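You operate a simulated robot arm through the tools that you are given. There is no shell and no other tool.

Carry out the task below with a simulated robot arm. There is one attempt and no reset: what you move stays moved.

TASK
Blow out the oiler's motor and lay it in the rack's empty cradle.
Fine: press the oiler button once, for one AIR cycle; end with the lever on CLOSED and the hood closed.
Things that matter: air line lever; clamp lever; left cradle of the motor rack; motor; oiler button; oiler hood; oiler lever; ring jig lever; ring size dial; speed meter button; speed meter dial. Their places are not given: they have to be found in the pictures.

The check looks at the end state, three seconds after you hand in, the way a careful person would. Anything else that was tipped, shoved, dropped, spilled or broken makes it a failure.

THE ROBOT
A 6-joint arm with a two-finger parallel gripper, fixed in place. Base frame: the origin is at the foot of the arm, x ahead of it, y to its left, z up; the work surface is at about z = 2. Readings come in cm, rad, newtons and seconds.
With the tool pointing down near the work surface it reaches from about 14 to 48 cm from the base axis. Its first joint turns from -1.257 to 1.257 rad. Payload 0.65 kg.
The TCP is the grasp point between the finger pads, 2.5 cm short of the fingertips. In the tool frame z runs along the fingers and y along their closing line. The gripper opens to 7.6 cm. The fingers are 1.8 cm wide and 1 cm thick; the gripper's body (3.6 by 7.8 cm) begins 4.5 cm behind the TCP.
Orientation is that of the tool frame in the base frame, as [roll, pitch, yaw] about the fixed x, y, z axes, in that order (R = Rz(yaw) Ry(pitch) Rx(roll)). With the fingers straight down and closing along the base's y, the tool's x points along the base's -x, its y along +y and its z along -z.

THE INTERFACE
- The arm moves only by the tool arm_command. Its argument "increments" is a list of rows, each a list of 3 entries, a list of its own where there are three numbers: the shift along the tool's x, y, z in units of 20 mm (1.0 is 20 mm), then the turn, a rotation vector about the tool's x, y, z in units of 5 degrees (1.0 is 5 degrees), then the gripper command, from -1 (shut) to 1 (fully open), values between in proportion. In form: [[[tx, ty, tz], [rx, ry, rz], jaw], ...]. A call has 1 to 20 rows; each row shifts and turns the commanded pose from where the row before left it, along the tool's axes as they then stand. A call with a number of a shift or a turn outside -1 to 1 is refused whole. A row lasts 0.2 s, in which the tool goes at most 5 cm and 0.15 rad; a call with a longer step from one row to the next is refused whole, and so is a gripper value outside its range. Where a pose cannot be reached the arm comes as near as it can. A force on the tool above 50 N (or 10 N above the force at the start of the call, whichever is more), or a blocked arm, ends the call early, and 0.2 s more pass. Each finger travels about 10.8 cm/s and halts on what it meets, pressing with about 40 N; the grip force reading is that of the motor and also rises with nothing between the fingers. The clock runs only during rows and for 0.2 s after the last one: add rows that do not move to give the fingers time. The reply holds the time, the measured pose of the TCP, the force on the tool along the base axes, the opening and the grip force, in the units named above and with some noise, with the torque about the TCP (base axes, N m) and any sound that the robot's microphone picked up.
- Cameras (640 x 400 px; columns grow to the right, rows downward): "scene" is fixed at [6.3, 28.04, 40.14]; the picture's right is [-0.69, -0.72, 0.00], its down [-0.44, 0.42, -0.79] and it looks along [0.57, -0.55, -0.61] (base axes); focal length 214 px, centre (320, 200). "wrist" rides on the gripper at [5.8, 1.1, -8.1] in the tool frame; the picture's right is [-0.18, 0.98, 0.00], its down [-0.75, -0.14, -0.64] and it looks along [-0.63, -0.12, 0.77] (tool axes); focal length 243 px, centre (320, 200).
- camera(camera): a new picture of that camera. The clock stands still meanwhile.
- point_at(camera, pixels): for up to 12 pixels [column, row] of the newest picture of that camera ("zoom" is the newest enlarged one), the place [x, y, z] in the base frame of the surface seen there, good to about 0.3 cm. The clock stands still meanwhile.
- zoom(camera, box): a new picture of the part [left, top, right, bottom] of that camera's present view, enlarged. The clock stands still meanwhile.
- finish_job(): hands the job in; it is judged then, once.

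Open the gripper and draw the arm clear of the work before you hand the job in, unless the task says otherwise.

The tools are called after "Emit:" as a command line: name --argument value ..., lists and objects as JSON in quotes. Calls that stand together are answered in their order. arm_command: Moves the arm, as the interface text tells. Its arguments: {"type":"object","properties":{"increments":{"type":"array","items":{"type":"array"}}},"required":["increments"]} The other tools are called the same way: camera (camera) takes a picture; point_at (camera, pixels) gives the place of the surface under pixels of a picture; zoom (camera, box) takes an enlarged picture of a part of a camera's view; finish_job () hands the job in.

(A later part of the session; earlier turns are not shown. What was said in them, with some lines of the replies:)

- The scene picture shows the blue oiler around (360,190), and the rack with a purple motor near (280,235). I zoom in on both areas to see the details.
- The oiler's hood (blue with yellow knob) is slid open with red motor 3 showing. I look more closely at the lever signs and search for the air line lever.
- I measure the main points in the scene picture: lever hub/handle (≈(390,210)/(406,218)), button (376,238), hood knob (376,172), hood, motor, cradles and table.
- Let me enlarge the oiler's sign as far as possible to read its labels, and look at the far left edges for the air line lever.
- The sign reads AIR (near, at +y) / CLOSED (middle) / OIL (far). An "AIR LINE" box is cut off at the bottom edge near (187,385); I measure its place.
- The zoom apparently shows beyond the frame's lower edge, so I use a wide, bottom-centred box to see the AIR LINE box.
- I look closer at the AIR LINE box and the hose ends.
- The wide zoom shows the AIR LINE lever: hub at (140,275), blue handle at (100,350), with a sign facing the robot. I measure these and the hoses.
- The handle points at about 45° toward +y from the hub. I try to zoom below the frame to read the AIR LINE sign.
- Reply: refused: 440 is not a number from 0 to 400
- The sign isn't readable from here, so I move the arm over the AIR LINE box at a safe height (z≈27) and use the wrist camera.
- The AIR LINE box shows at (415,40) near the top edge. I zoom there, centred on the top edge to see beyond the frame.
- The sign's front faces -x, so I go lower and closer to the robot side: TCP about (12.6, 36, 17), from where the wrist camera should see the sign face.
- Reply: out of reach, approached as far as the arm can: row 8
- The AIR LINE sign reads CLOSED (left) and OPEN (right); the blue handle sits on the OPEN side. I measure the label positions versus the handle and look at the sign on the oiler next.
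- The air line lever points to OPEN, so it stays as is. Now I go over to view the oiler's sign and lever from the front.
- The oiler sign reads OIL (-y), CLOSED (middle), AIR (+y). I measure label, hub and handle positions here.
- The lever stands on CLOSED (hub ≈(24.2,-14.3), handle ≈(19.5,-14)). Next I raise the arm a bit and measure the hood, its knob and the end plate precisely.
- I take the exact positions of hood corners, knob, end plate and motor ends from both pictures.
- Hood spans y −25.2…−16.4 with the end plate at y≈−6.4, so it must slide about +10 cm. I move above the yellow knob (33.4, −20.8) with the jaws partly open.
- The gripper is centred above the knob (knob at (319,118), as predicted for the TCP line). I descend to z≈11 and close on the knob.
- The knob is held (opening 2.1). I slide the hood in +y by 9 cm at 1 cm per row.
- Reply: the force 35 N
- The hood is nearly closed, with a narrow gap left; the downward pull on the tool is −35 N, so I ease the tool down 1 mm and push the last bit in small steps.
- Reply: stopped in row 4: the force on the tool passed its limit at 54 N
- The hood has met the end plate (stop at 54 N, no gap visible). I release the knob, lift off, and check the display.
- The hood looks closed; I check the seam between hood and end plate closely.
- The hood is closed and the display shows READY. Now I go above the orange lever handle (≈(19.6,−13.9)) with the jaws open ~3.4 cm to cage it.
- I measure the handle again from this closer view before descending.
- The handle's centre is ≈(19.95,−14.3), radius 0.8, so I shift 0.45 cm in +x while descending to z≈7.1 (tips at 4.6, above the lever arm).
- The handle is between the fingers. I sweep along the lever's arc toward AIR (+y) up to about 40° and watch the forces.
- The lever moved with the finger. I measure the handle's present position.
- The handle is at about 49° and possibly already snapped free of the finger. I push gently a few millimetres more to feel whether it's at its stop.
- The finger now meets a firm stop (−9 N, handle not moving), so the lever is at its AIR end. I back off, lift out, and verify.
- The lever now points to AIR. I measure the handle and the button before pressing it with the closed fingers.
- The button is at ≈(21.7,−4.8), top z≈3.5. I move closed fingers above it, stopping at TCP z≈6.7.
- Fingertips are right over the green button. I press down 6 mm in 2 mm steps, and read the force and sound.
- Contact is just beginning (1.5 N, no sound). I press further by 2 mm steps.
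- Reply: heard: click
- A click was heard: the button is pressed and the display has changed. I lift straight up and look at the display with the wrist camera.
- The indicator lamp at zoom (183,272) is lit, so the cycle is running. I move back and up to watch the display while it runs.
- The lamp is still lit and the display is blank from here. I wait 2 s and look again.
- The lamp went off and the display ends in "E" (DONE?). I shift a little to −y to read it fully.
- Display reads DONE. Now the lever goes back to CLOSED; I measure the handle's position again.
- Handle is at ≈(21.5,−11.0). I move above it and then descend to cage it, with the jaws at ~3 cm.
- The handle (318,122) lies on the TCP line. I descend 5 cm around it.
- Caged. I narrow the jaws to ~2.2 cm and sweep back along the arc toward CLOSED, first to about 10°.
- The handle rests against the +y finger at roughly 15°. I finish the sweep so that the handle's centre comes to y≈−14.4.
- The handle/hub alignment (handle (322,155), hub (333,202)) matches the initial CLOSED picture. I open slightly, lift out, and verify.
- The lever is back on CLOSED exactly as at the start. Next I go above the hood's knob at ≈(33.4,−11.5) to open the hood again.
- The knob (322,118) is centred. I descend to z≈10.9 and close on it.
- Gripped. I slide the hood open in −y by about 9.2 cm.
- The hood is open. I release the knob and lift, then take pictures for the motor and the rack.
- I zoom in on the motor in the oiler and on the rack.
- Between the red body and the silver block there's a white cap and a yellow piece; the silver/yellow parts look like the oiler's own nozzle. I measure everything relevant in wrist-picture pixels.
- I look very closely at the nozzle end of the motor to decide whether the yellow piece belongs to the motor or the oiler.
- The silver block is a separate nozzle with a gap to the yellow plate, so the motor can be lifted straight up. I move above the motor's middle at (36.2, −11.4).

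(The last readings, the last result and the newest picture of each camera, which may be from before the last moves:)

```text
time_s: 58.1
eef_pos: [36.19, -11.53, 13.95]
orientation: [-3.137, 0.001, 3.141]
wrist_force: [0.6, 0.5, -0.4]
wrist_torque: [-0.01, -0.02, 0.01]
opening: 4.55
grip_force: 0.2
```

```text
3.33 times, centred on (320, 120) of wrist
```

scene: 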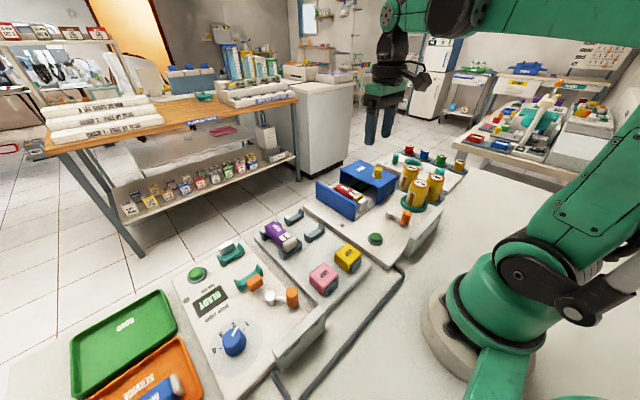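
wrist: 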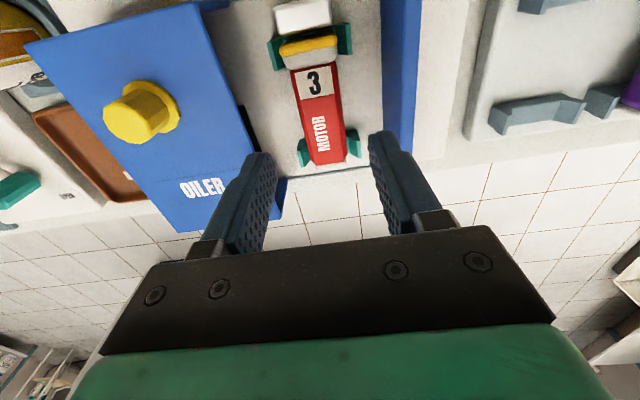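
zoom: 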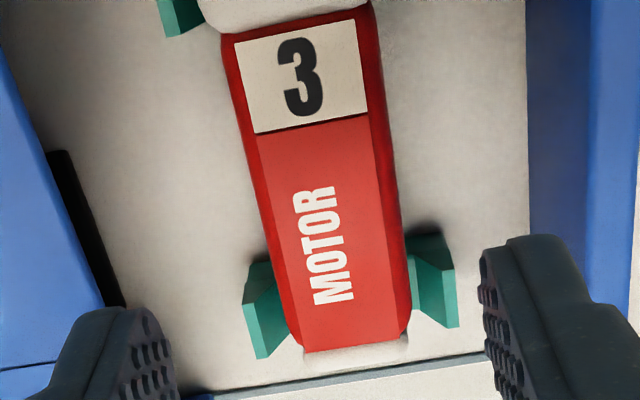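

The motor's centre line is ~1 mm to +y of the TCP line. I descend with that correction to z≈5.2, jaws at 4.5 cm.

Emit:
arm_command --increments '[[[0, 0.05, 0.7], [0, 0, 0], 0.2], [[0, 0, 0.7], [0, 0, 0], 0.2], [[0, 0, 0.7], [0, 0, 0], 0.2], [[0, 0, 0.7], [0, 0, 0], 0.2], [[0, 0, 0.7], [0, 0, 0], 0.2], [[0, 0, 0.5], [0, 0, 0], 0.2], [[0, 0, 0.35], [0, 0, 0], 0.2], [[0, 0, 0], [0, 0, 0], 0.2]]'

Emit:
camera --camera "wrist"

Emit:
zoom --camera "scene" --box '[310, 150, 410, 230]'

```text
time_s: 60.0
eef_pos: [36.4, -11.56, 5.08]
orientation: [-3.138, 0.002, -3.14]
wrist_force: [0.2, 0.4, 0.7]
wrist_torque: [0.01, -0.02, -0.02]
opening: 4.56
grip_force: 0.1
```

```text
taken
```

wrist: 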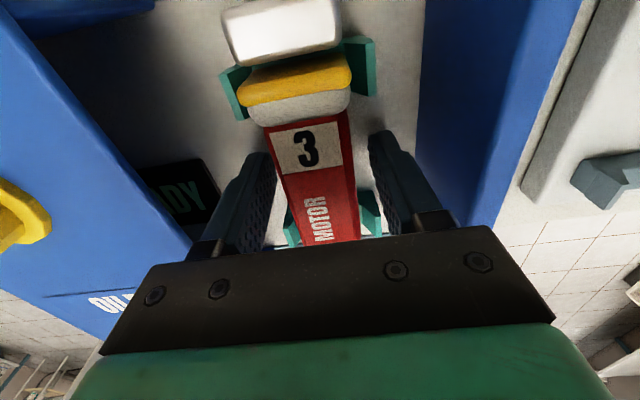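

```text
5.00 times, centred on (360, 190) of scene
```

zoom: 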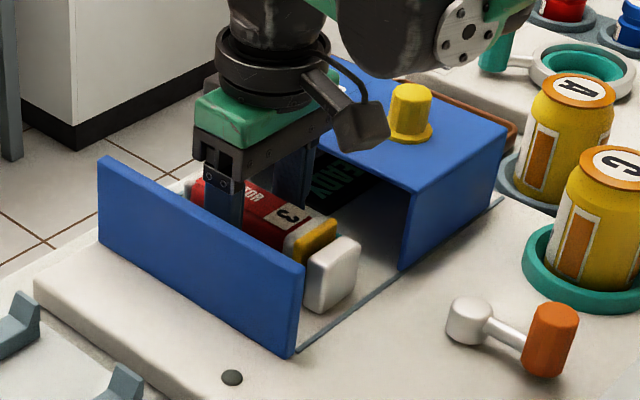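

The motor sits between the fingers. I close gradually and then grip fully.

Emit:
arm_command --increments '[[[0, 0, 0], [0, 0, 0], 0.0], [[0, 0, 0], [0, 0, 0], -0.15], [[0, 0, 0], [0, 0, 0], -0.25], [[0, 0, 0], [0, 0, 0], -1], [[0, 0, 0], [0, 0, 0], -1], [[0, 0, 0], [0, 0, 0], -1]]'

Emit:
camera --camera "wrist"

```text
time_s: 61.4
eef_pos: [36.31, -11.38, 5.12]
orientation: [-3.138, 0.001, 3.14]
wrist_force: [0.2, -0.3, 0.4]
wrist_torque: [0.04, 0.0, -0.01]
opening: 2.92
grip_force: 40.5
```

```text
taken
```

wrist: 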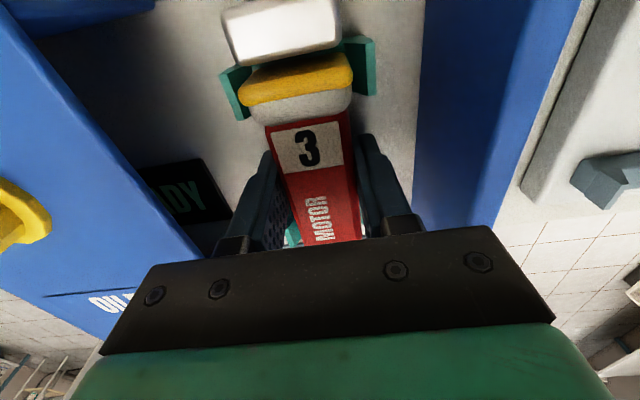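

Gripped at 2.92 cm width with no side force. I lift slowly by 2 cm and check.

Emit:
arm_command --increments '[[[0, 0, -0.2], [0, 0, 0], -1], [[0, 0, -0.4], [0, 0, 0], -1], [[0, 0, -0.4], [0, 0, 0], -1], [[0, 0, 0], [0, 0, 0], -1]]'

Emit:
camera --camera "wrist"

Emit:
zoom --camera "scene" --box '[310, 150, 410, 230]'

```text
time_s: 62.4
eef_pos: [36.23, -11.39, 7.24]
orientation: [-3.139, 0.002, 3.141]
wrist_force: [0.0, -0.1, -1.4]
wrist_torque: [-0.02, 0.02, 0.03]
opening: 2.94
grip_force: 39.8
```

```text
taken
```

wrist: 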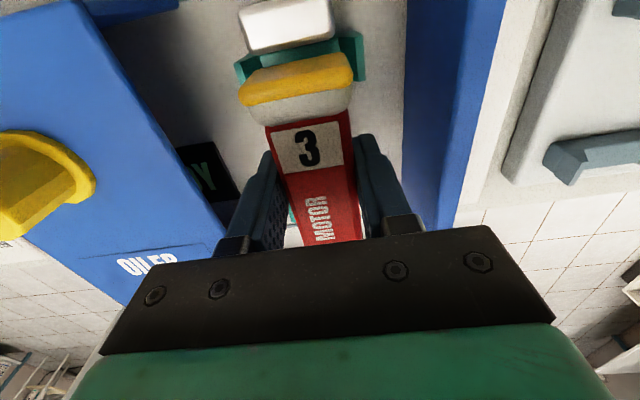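

```text
5.00 times, centred on (360, 190) of scene
```

zoom: 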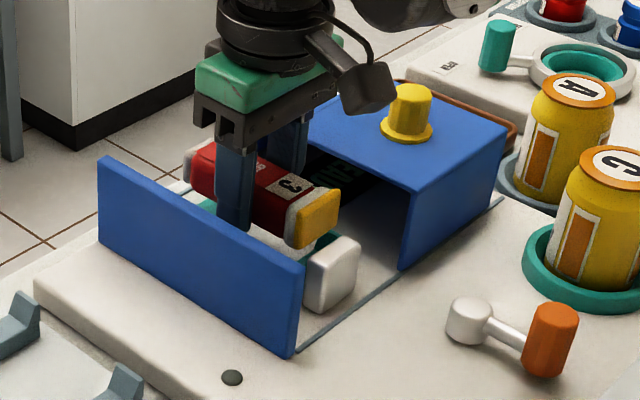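

The motor comes free cleanly (1.4 N, yellow plate attached). I lift to z≈17 and move toward the rack for a good view of the empty cradle.

Emit:
arm_command --increments '[[[0, 0, -0.7], [0, 0, 0], -1], [[0, 0, -0.7], [0, 0, 0], -1], [[0, 0, -0.7], [0, 0, 0], -1], [[0, 0, -0.7], [0, 0, 0], -1], [[0, 0, -0.7], [0, 0, 0], -1], [[0, 0, -0.7], [0, 0, 0], -1], [[0, 0, -0.7], [0, 0, 0], -1], [[0, 0.5, 0], [0, 0, 0], -1], [[0, 0.7, 0], [0, 0, 0], -1], [[0, 0.7, 0], [0, 0, 0], -1], [[0, 0.7, 0], [0, 0, 0], -1], [[0, 0.7, 0], [0, 0, 0], -1], [[0, 0.7, 0], [0, 0, 0], -1], [[0, 0.7, 0], [0, 0, 0], -1], [[0, 0, 0], [0, 0, 0], -1]]'

Emit:
camera --camera "wrist"

Emit:
camera --camera "scene"

```text
time_s: 65.5
eef_pos: [36.38, -2.05, 16.96]
orientation: [-3.137, 0.002, 3.14]
wrist_force: [-1.0, 0.1, 0.5]
wrist_torque: [0.0, 0.01, 0.01]
opening: 2.95
grip_force: 39.4
```

```text
taken
```

wrist: 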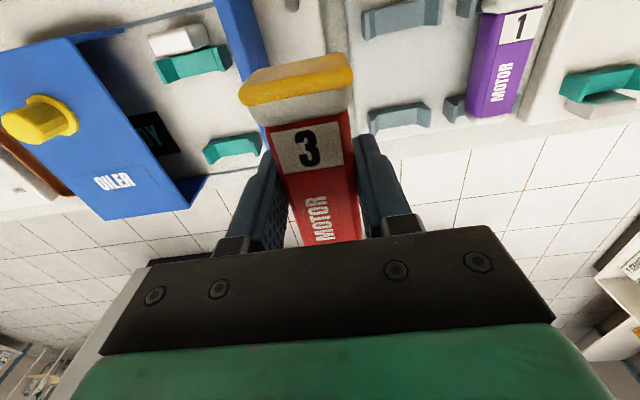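

```text
taken
```

scene: 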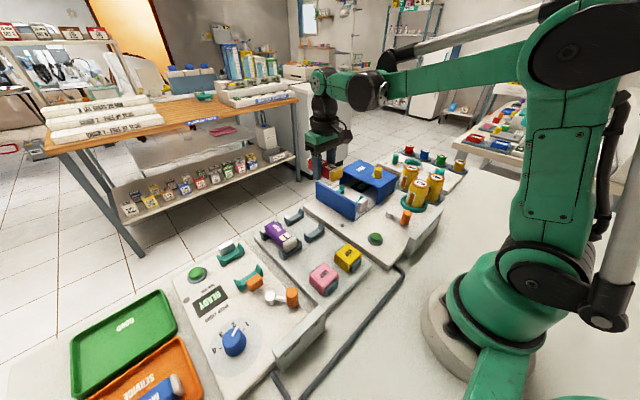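

Both rack cradles are visible from here. I zoom on them to measure the empty cradle's prongs and motor 1's position.

Emit:
zoom --camera "wrist" --box '[340, 0, 560, 140]'

Emit:
zoom --camera "scene" --box '[250, 195, 340, 260]'

```text
2.86 times, centred on (450, 70) of wrist
```

zoom: 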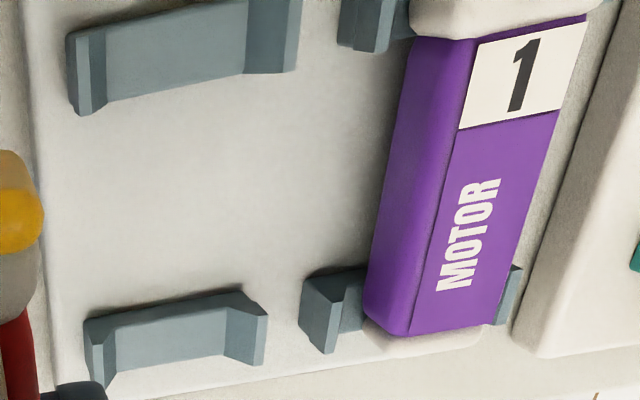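

```text
6.15 times, centred on (295, 228) of scene
```

zoom: 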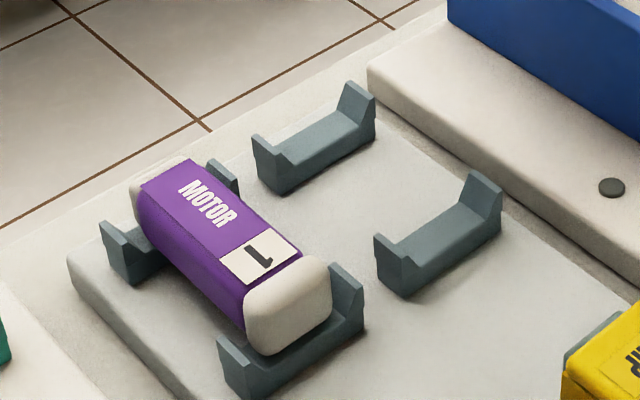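

Emit:
point_at --camera "zoom" --pixels '[[385, 243], [484, 180], [430, 235], [262, 145], [358, 92], [310, 140], [230, 352], [348, 272], [112, 232], [222, 168], [290, 290], [215, 230]]'

Emit:
point_at --camera "wrist" --pixels '[[369, 24], [437, 14], [396, 21], [372, 122], [426, 113], [396, 117], [451, 110], [518, 100], [500, 85], [473, 8], [480, 60], [515, 60]]'

```text
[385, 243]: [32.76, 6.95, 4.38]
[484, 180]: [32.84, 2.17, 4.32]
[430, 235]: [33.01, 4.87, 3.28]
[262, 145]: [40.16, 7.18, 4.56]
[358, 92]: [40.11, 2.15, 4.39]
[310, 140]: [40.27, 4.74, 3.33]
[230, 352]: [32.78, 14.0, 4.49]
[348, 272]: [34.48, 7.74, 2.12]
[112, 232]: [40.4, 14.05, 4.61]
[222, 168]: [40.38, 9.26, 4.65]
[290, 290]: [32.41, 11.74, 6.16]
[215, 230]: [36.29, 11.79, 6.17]
```

```text
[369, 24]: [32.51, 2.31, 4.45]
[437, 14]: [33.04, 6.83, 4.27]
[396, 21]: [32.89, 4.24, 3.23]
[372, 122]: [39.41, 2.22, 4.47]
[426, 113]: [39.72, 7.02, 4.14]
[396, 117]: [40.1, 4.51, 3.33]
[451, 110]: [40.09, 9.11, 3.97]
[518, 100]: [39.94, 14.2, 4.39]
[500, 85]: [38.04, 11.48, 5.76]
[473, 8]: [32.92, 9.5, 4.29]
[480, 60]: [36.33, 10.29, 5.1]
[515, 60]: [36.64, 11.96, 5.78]
```

The empty cradle's centre is y≈4.6 with supports at x≈32.8 and 40.1; the motor keeps its x (36.3). I move over it and descend to z≈9 first.

Emit:
arm_command --increments '[[[0, 0.665, 0], [0, 0, 0], -1], [[0, 0.665, 0], [0, 0, 0], -1], [[0, 0.665, 0], [0, 0, 0], -1], [[0, 0.665, 0], [0, 0, 0], -1], [[0, 0.665, 0], [0, 0, 0], -1], [[0, 0, 0.8], [0, 0, 0], -1], [[0, 0, 0.8], [0, 0, 0], -1], [[0, 0, 0.8], [0, 0, 0], -1], [[0, 0, 0.8], [0, 0, 0], -1], [[0, 0, 0.5], [0, 0, 0], -1], [[0, 0, 0], [0, 0, 0], -1], [[0, 0, 0], [0, 0, 0], -1]]'

Emit:
camera --camera "wrist"

Emit:
zoom --camera "scene" --box '[250, 180, 350, 260]'

```text
time_s: 68.2
eef_pos: [36.26, 4.77, 9.57]
orientation: [-3.138, 0.003, -3.141]
wrist_force: [-0.3, 0.3, -1.1]
wrist_torque: [0.01, -0.03, 0.0]
opening: 2.96
grip_force: 39.9
```

```text
taken
```

wrist: 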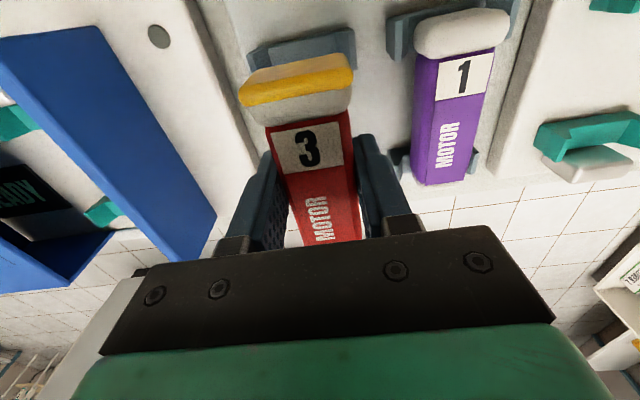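

```text
5.00 times, centred on (300, 220) of scene
```

zoom: 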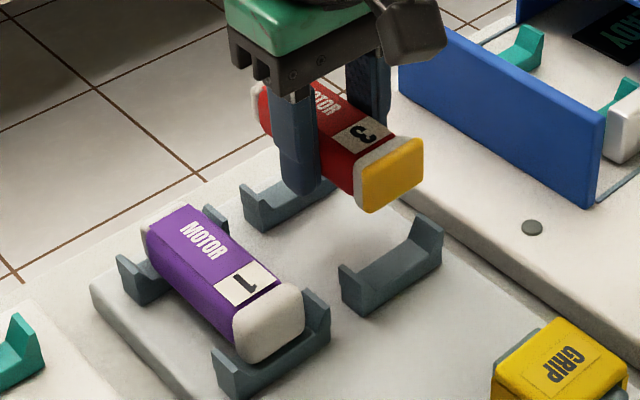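

I compare the motor's edges with the cradle's prongs in the same pictures to check the lateral alignment before lowering.

Emit:
zoom --camera "wrist" --box '[220, 20, 380, 140]'

Emit:
zoom --camera "scene" --box '[285, 190, 345, 245]'

```text
3.33 times, centred on (300, 80) of wrist
```

zoom: 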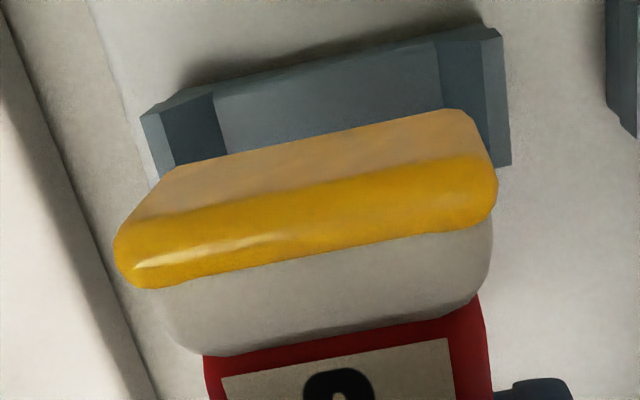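

```text
7.27 times, centred on (315, 218) of scene
```

zoom: 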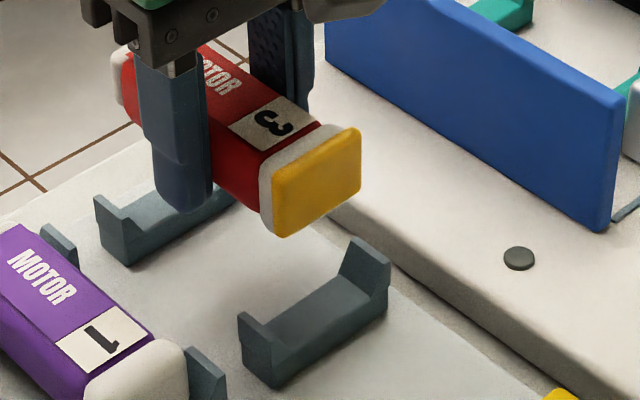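

The projected cradle centre lies ~0.1 cm to −y of the TCP, so I shift −0.1 cm and lower to about z≈5.5.

Emit:
arm_command --increments '[[[0, -0.055, 0.3], [0, 0, 0], -1], [[0, 0, 0.4], [0, 0, 0], -1], [[0, 0, 0.4], [0, 0, 0], -1], [[0, 0, 0.4], [0, 0, 0], -1], [[0, 0, 0.3], [0, 0, 0], -1], [[0, 0, 0.2], [0, 0, 0], -1], [[0, 0, 0], [0, 0, 0], -1]]'

Emit:
camera --camera "wrist"

Emit:
zoom --camera "scene" --box '[270, 190, 340, 250]'

```text
time_s: 69.8
eef_pos: [36.23, 4.44, 5.45]
orientation: [-3.137, 0.002, 3.141]
wrist_force: [0.6, 0.4, -0.9]
wrist_torque: [-0.01, 0.0, 0.02]
opening: 2.93
grip_force: 39.8
```

```text
taken
```

wrist: 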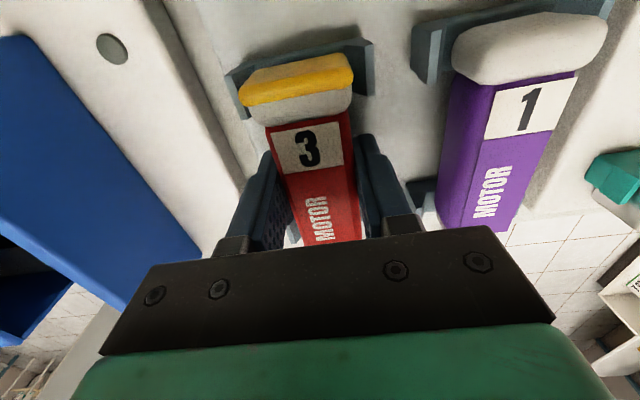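

```text
6.67 times, centred on (305, 220) of scene
```

zoom: 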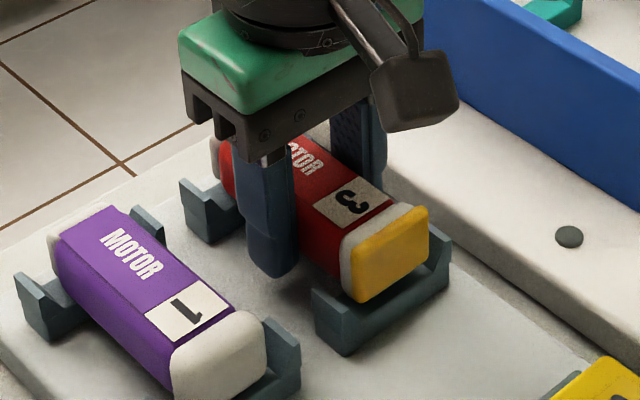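

Motor hangs just above the saddles, between the prongs. I check the clearance in a close wrist zoom.

Emit:
zoom --camera "wrist" --box '[210, 20, 390, 140]'

Emit:
zoom --camera "scene" --box '[295, 210, 335, 245]'

```text
3.33 times, centred on (300, 80) of wrist
```

zoom: 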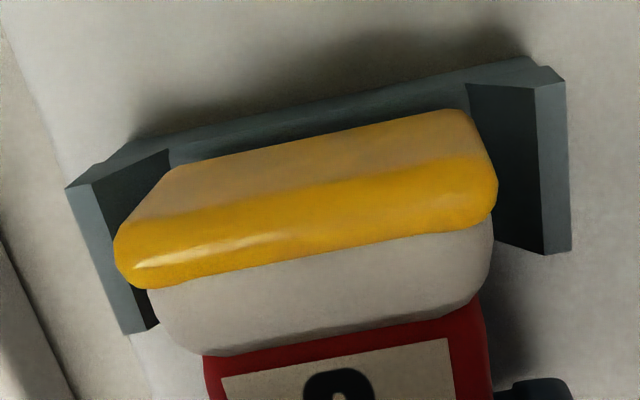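

```text
11.43 times, centred on (315, 228) of scene
```

zoom: 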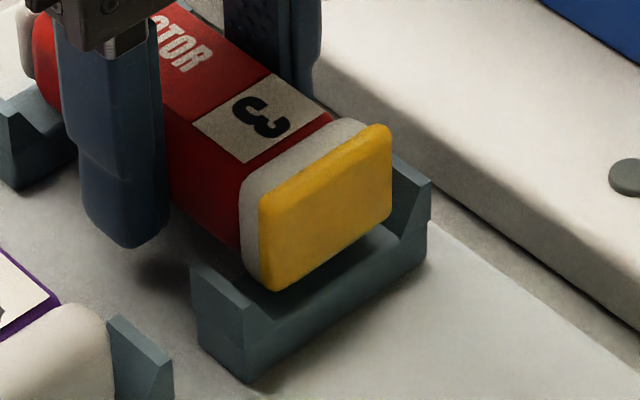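

Alignment is within 0.05 cm of the saddle's centre (clearance ±0.24). I lower in small steps until the weight comes off.

Emit:
arm_command --increments '[[[0, 0, 0.06], [0, 0, 0], -1], [[0, 0, 0.06], [0, 0, 0], -1], [[0, 0, 0], [0, 0, 0], -1]]'

Emit:
zoom --camera "scene" --box '[295, 210, 335, 245]'

```text
time_s: 70.5
eef_pos: [36.2, 4.53, 5.41]
orientation: [-3.14, 0.002, 3.141]
wrist_force: [0.3, -0.1, -1.3]
wrist_torque: [0.01, 0.0, -0.02]
opening: 2.94
grip_force: 40.3
```

```text
11.43 times, centred on (315, 228) of scene
```

zoom: 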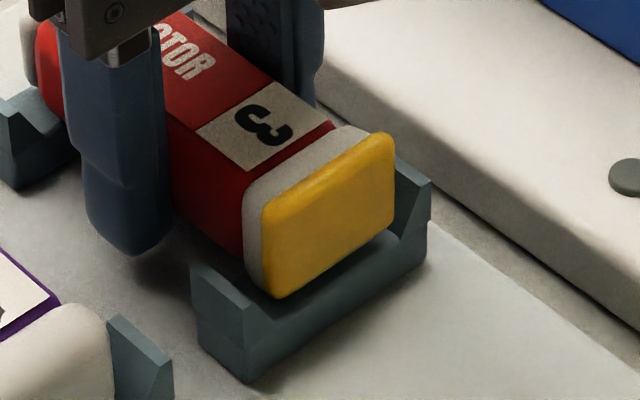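

Still carrying the weight (−1.3 N). I lower 2 mm more.

Emit:
arm_command --increments '[[[0, 0, 0.06], [0, 0, 0], -1], [[0, 0, 0.06], [0, 0, 0], -1], [[0, 0, 0], [0, 0, 0], -1]]'

Emit:
zoom --camera "scene" --box '[295, 210, 335, 245]'

```text
time_s: 71.3
eef_pos: [36.14, 4.45, 5.08]
orientation: [-3.138, 0.001, 3.14]
wrist_force: [-3.6, -5.8, 37.4]
wrist_torque: [-0.02, 0.07, 0.01]
opening: 2.92
grip_force: 40.3
```

```text
11.43 times, centred on (315, 228) of scene
```

zoom: 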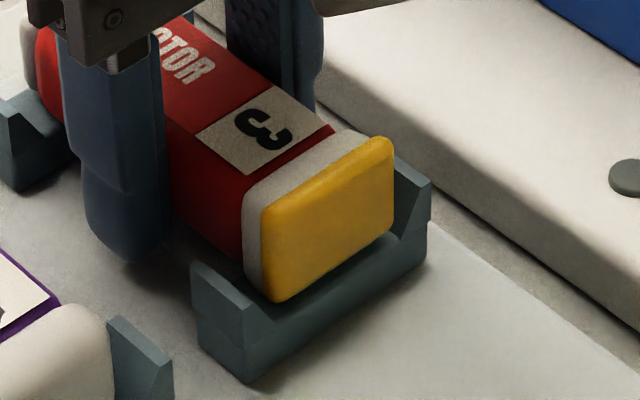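

The motor is seated (37 N upward contact). I ease up 1 mm to relieve the load, then open the fingers gently.

Emit:
arm_command --increments '[[[0, 0, -0.06], [0, 0, 0], -1], [[0, 0, 0], [0, 0, 0], -1]]'

```text
time_s: 72.0
eef_pos: [36.26, 4.55, 5.14]
orientation: [-3.14, 0.002, -3.141]
wrist_force: [0.0, 0.0, -1.9]
wrist_torque: [0.0, -0.02, -0.02]
opening: 2.94
grip_force: 40.0
```

Nearly unloaded. I lower half a millimetre and open the jaws to 4.2 cm.

Emit:
arm_command --increments '[[[0, 0, 0.03], [0, 0, 0], -1], [[0, 0, 0], [0, 0, 0], -0.2], [[0, 0, 0], [0, 0, 0], -0.1], [[0, 0, 0], [0, 0, 0], 0.1], [[0, 0, 0], [0, 0, 0], 0.1]]'

Emit:
camera --camera "wrist"

Emit:
zoom --camera "scene" --box '[270, 190, 340, 250]'

```text
time_s: 73.2
eef_pos: [36.22, 4.41, 5.11]
orientation: [-3.139, 0.001, -3.14]
wrist_force: [0.2, 0.1, -0.2]
wrist_torque: [0.01, -0.01, -0.03]
opening: 4.2
grip_force: 0.1
```

```text
taken
```

wrist: 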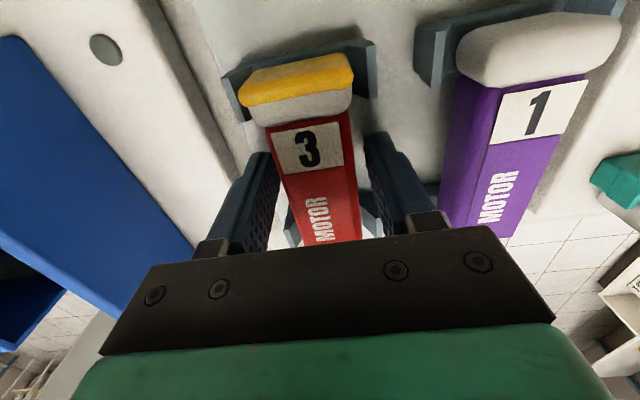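

```text
6.67 times, centred on (305, 220) of scene
```

zoom: 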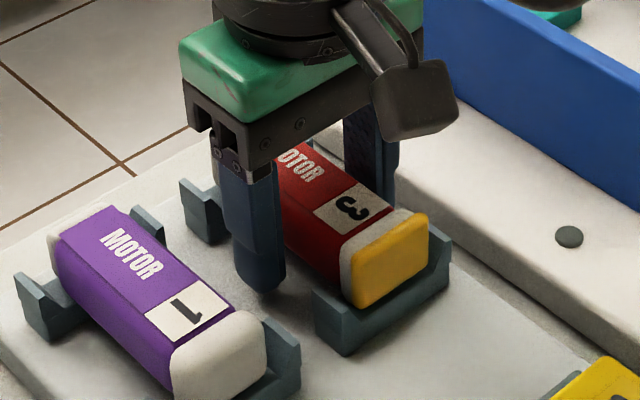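

The motor rests in the cradle and is released. I lift straight up and then head back toward the hood knob.

Emit:
arm_command --increments '[[[0, 0, -0.4], [0, 0, 0], 0.1], [[0, 0, -0.7], [0, 0, 0], 0.1], [[0, 0, -1], [0, 0, 0], 0.1], [[0, 0, -1], [0, 0, 0], 0.2], [[0, 0, -1], [0, 0, 0], 0.2], [[0, 0, -1], [0, 0, 0], 0.2], [[0, 0, -1], [0, 0, 0], 0.2], [[0.4, -1, 0], [0, 0, 0], 0.2], [[0.4, -1, 0], [0, 0, 0], 0.2], [[0.4, -1, 0], [0, 0, 0], 0.2], [[0.3, -1, 0], [0, 0, 0], 0.2], [[0, -1, 0], [0, 0, 0], 0.2], [[0, -1, 0], [0, 0, 0], 0.2], [[0, 0, 0], [0, 0, 0], 0.2]]'

Emit:
camera --camera "wrist"

Emit:
zoom --camera "scene" --box '[255, 190, 345, 260]'

```text
time_s: 76.2
eef_pos: [33.27, -7.54, 17.2]
orientation: [-3.137, 0.002, -3.139]
wrist_force: [-0.2, -0.1, -0.1]
wrist_torque: [0.01, 0.04, -0.02]
opening: 4.55
grip_force: 0.1
```

```text
taken
```

wrist: 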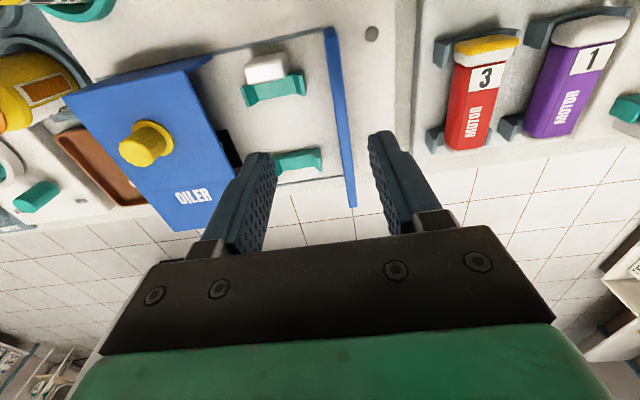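

```text
5.71 times, centred on (300, 225) of scene
```

zoom: 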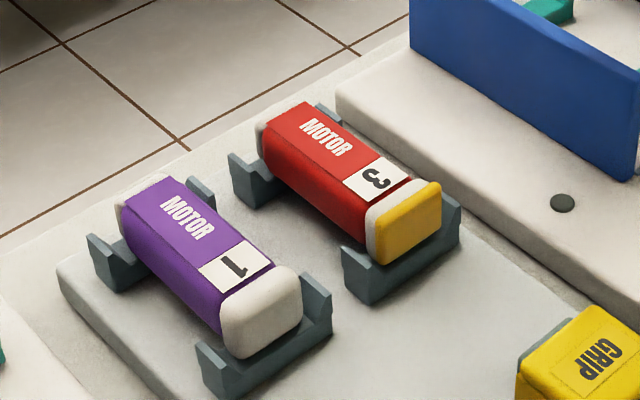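

Motor 3 lies properly in the left (empty) cradle. Now I go to the hood knob at (33.3, −20.75) to close the hood.

Emit:
arm_command --increments '[[[0, -0.943, 0], [0, 0, 0], 0.2], [[0, -0.943, 0], [0, 0, 0], 0.2], [[0, -0.943, 0], [0, 0, 0], 0.2], [[0, -0.943, 0], [0, 0, 0], 0.2], [[0, -0.943, 0], [0, 0, 0], 0.2], [[0, -0.943, 0], [0, 0, 0], 0.2], [[0, -0.943, 0], [0, 0, 0], 0.2], [[0, 0, 0], [0, 0, 0], 0.2], [[0, 0, 0], [0, 0, 0], 0.2]]'

Emit:
camera --camera "wrist"

```text
time_s: 78.2
eef_pos: [33.3, -20.8, 17.35]
orientation: [-3.139, 0.001, -3.141]
wrist_force: [0.0, -0.8, -1.2]
wrist_torque: [0.04, 0.0, 0.02]
opening: 4.56
grip_force: 0.2
```

```text
taken
```

wrist: 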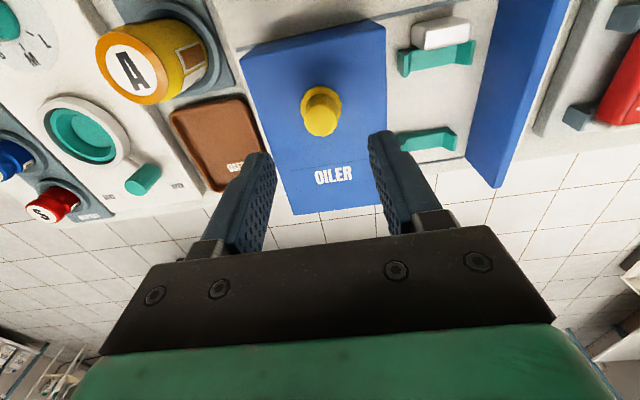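

The knob (321,116) is centred. I descend 6.4 cm to z≈10.9 and grip it.

Emit:
arm_command --increments '[[[0, 0, 0.64], [0, 0, 0], 0.2], [[0, 0, 0.64], [0, 0, 0], 0.2], [[0, 0, 0.64], [0, 0, 0], 0.2], [[0, 0, 0.64], [0, 0, 0], 0.2], [[0, 0, 0.64], [0, 0, 0], 0.2], [[0, 0, 0], [0, 0, 0], 0.2], [[0, 0, 0], [0, 0, 0], -1], [[0, 0, 0], [0, 0, 0], -1], [[0, 0, 0], [0, 0, 0], -1]]'

```text
time_s: 80.2
eef_pos: [33.05, -20.88, 10.95]
orientation: [-3.138, 0.0, -3.141]
wrist_force: [-0.7, 0.1, -10.0]
wrist_torque: [0.45, -0.1, -0.05]
opening: 2.12
grip_force: 38.3
```

Gripped (2.12 cm). I slide the hood closed: 8.8 cm in 1 cm steps, then small steps to the stop.

Emit:
arm_command --increments '[[[0, 0.3, 0.02], [0, 0, 0], -1], [[0, 0.5, 0.02], [0, 0, 0], -1], [[0, 0.5, 0], [0, 0, 0], -1], [[0, 0.5, 0], [0, 0, 0], -1], [[0, 0.5, 0], [0, 0, 0], -1], [[0, 0.5, 0], [0, 0, 0], -1], [[0, 0.5, 0], [0, 0, 0], -1], [[0, 0.5, 0], [0, 0, 0], -1], [[0, 0.5, 0], [0, 0, 0], -1], [[0, 0.1, 0], [0, 0, 0], -1], [[0, 0.1, 0], [0, 0, 0], -1], [[0, 0, 0], [0, 0, 0], -1]]'

Emit:
zoom --camera "scene" --box '[310, 150, 410, 230]'

```text
time_s: 82.0
eef_pos: [33.21, -12.89, 10.93]
orientation: [-3.141, -0.006, 3.141]
wrist_force: [-2.5, 0.4, 5.7]
wrist_torque: [0.73, -0.23, 0.0]
opening: 2.11
grip_force: 38.4
stopped in row 9: the force on the tool passed its limit at 52 N (the readings are from after the stop); the commanded pose is now the measured one
```

```text
5.00 times, centred on (360, 190) of scene
```

zoom: 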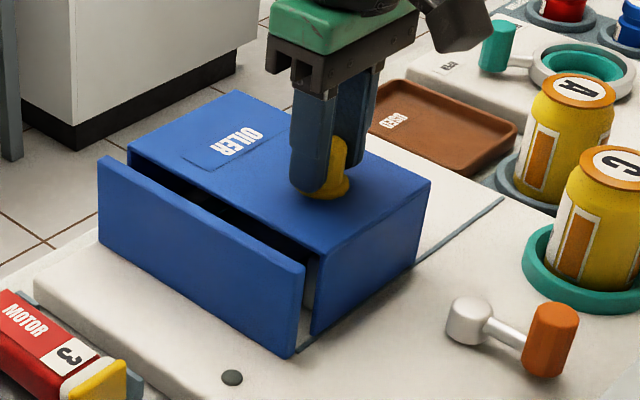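

The stop came from built-up vertical load, with a ~1.4 cm gap left. The load has relaxed, so I continue in small steps.

Emit:
arm_command --increments '[[[0, 0.15, 0], [0, 0, 0], -1], [[0, 0.2, 0], [0, 0, 0], -1], [[0, 0.2, 0], [0, 0, 0], -1], [[0, 0, 0], [0, 0, 0], -1]]'

Emit:
zoom --camera "scene" --box '[310, 150, 410, 230]'

```text
time_s: 83.0
eef_pos: [33.15, -11.81, 10.78]
orientation: [-3.139, -0.005, 3.141]
wrist_force: [11.0, 0.9, -18.4]
wrist_torque: [0.43, 0.05, 0.02]
opening: 2.12
grip_force: 38.3
```

```text
5.00 times, centred on (360, 190) of scene
```

zoom: 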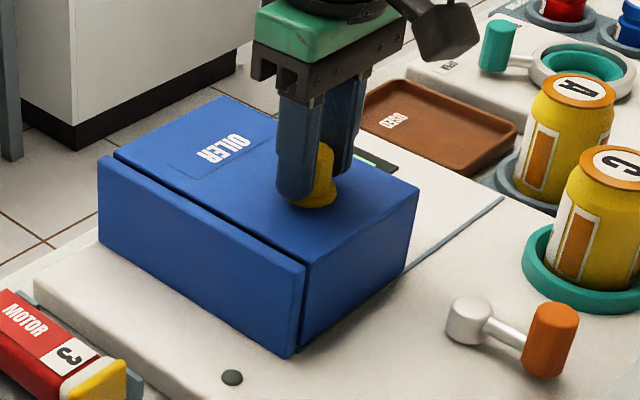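

A small gap (~3 mm) remains; I push the last millimetres.

Emit:
arm_command --increments '[[[0, 0.1, 0.02], [0, 0, 0], -1], [[0, 0.1, 0], [0, 0, 0], -1], [[0, 0.1, 0], [0, 0, 0], -1], [[0, 0.08, 0], [0, 0, 0], -1], [[0, 0, 0], [0, 0, 0], -1]]'

Emit:
zoom --camera "scene" --box '[320, 175, 380, 220]'

```text
time_s: 84.0
eef_pos: [33.3, -11.55, 10.92]
orientation: [-3.129, -0.001, 3.135]
wrist_force: [0.8, -8.5, 7.7]
wrist_torque: [0.56, 0.05, 0.2]
opening: 2.15
grip_force: 38.8
stopped in row 4: the force on the tool passed its limit at 55 N (the readings are from after the stop); the commanded pose is now the measured one
```

```text
8.89 times, centred on (350, 198) of scene
```

zoom: 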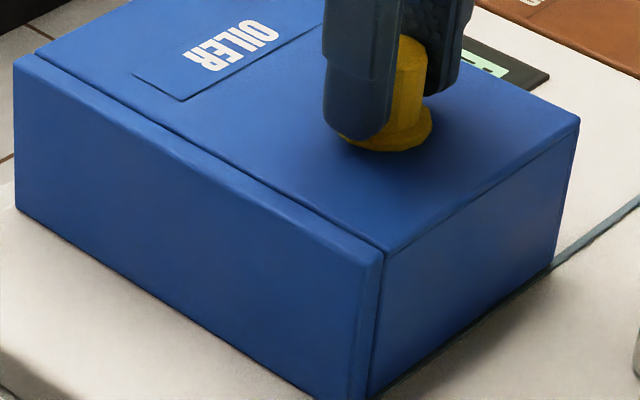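

The hood is at its stop, in the same closed position as before. I release the knob, rise, and withdraw.

Emit:
arm_command --increments '[[[0, 0, 0], [0, 0, 0], 0.0], [[0, 0, 0], [0, 0, 0], 0.2], [[0, 0, 0], [0, 0, 0], 0.2], [[0, 0, -0.5], [0, 0, 0], 0.2], [[0, 0, -1], [0, 0, 0], 0.2], [[0, 0, -1], [0, 0, 0], 0.2], [[0, 0, -1], [0, 0, 0], 0.2], [[0.5, 0.2, -1], [0, 0, 0], 0.2], [[0.5, 0.2, -1], [0, 0, 0], 0.6], [[0.7, 0.2, -1], [0, 0, 0], 1], [[0.7, 0.2, -1], [0, 0, 0], 1], [[0.7, 0.3, -1], [0, 0, 0], 1], [[0.7, 0.3, -1], [0, 0, 0], 1], [[0.7, 0.3, -1], [0, 0, 0], 1], [[0.5, 0.3, -1], [0, 0, 0], 1], [[0, 0, -1], [0, 0, 0], 1], [[0, 0, -1], [0, 0, 0], 1], [[0, 0, 0], [0, 0, 0], 1]]'

Emit:
camera --camera "wrist"

Emit:
camera --camera "scene"

Emit:
zoom --camera "scene" --box '[320, 150, 440, 250]'

Emit:
zoom --camera "scene" --box '[255, 190, 345, 260]'

```text
time_s: 87.8
eef_pos: [23.3, -6.87, 37.99]
orientation: [-3.132, -0.003, 3.136]
wrist_force: [0.2, 0.9, 0.3]
wrist_torque: [0.0, -0.02, 0.01]
opening: 7.61
grip_force: 0.1
```

```text
taken
```

wrist: 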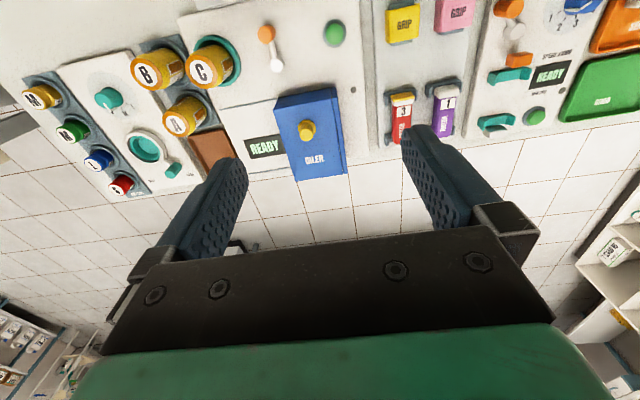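

```text
taken
```

scene: 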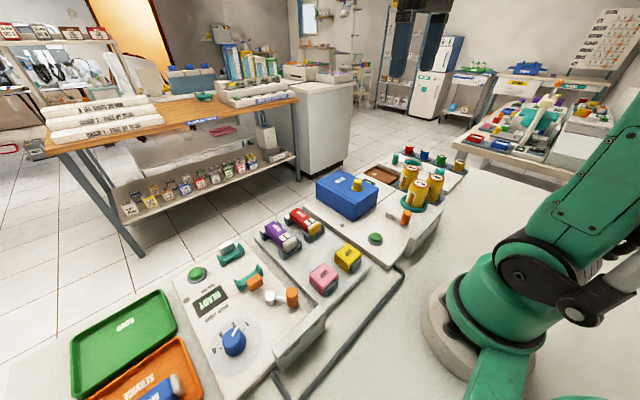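

```text
4.00 times, centred on (380, 200) of scene
```

zoom: 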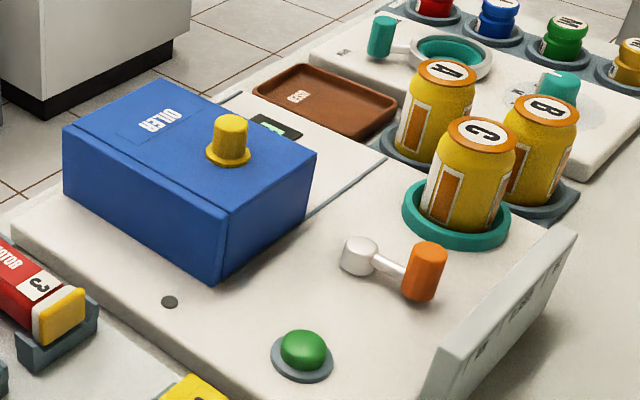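

```text
5.71 times, centred on (300, 225) of scene
```

zoom: 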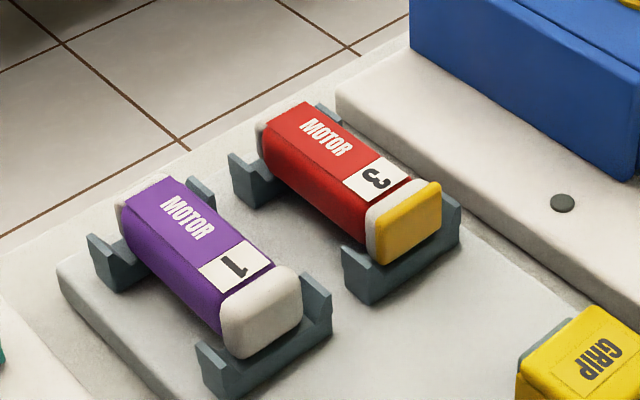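

The final pictures show motor 3 in the rack's cradle, the hood closed with READY on the display, and the lever on CLOSED. Nothing else has moved, and the gripper is open and clear, so I hand the job in.

Emit:
finish_job

```text
The job is handed in.
```

The job is handed in: motor 3 got one AIR cycle in the oiler and now lies in the rack's empty cradle beside motor 1.

- **AIR cycle:** I closed the hood first, set the oiler lever to AIR and pressed the button once. I heard one click, the lamp came on, and the display went from READY to DONE. The motor's front cap looked stained before the cycle and white afterwards.
- **Motor:** it came straight up out of the oiler and was lowered into the cradle until it seated. The final pictures show it resting level on both supports.
- **End state:** the lever is back on CLOSED and the hood is shut against its end plate. The gripper is open and clear of the work.
- **Air line lever:** it was already on OPEN, so I left it alone.

While I slid the hood and set the motor down, the force on the arm rose to about 50 N a few times. Nothing shows as shifted or damaged in the final pictures, which don't show the AIR LINE box.
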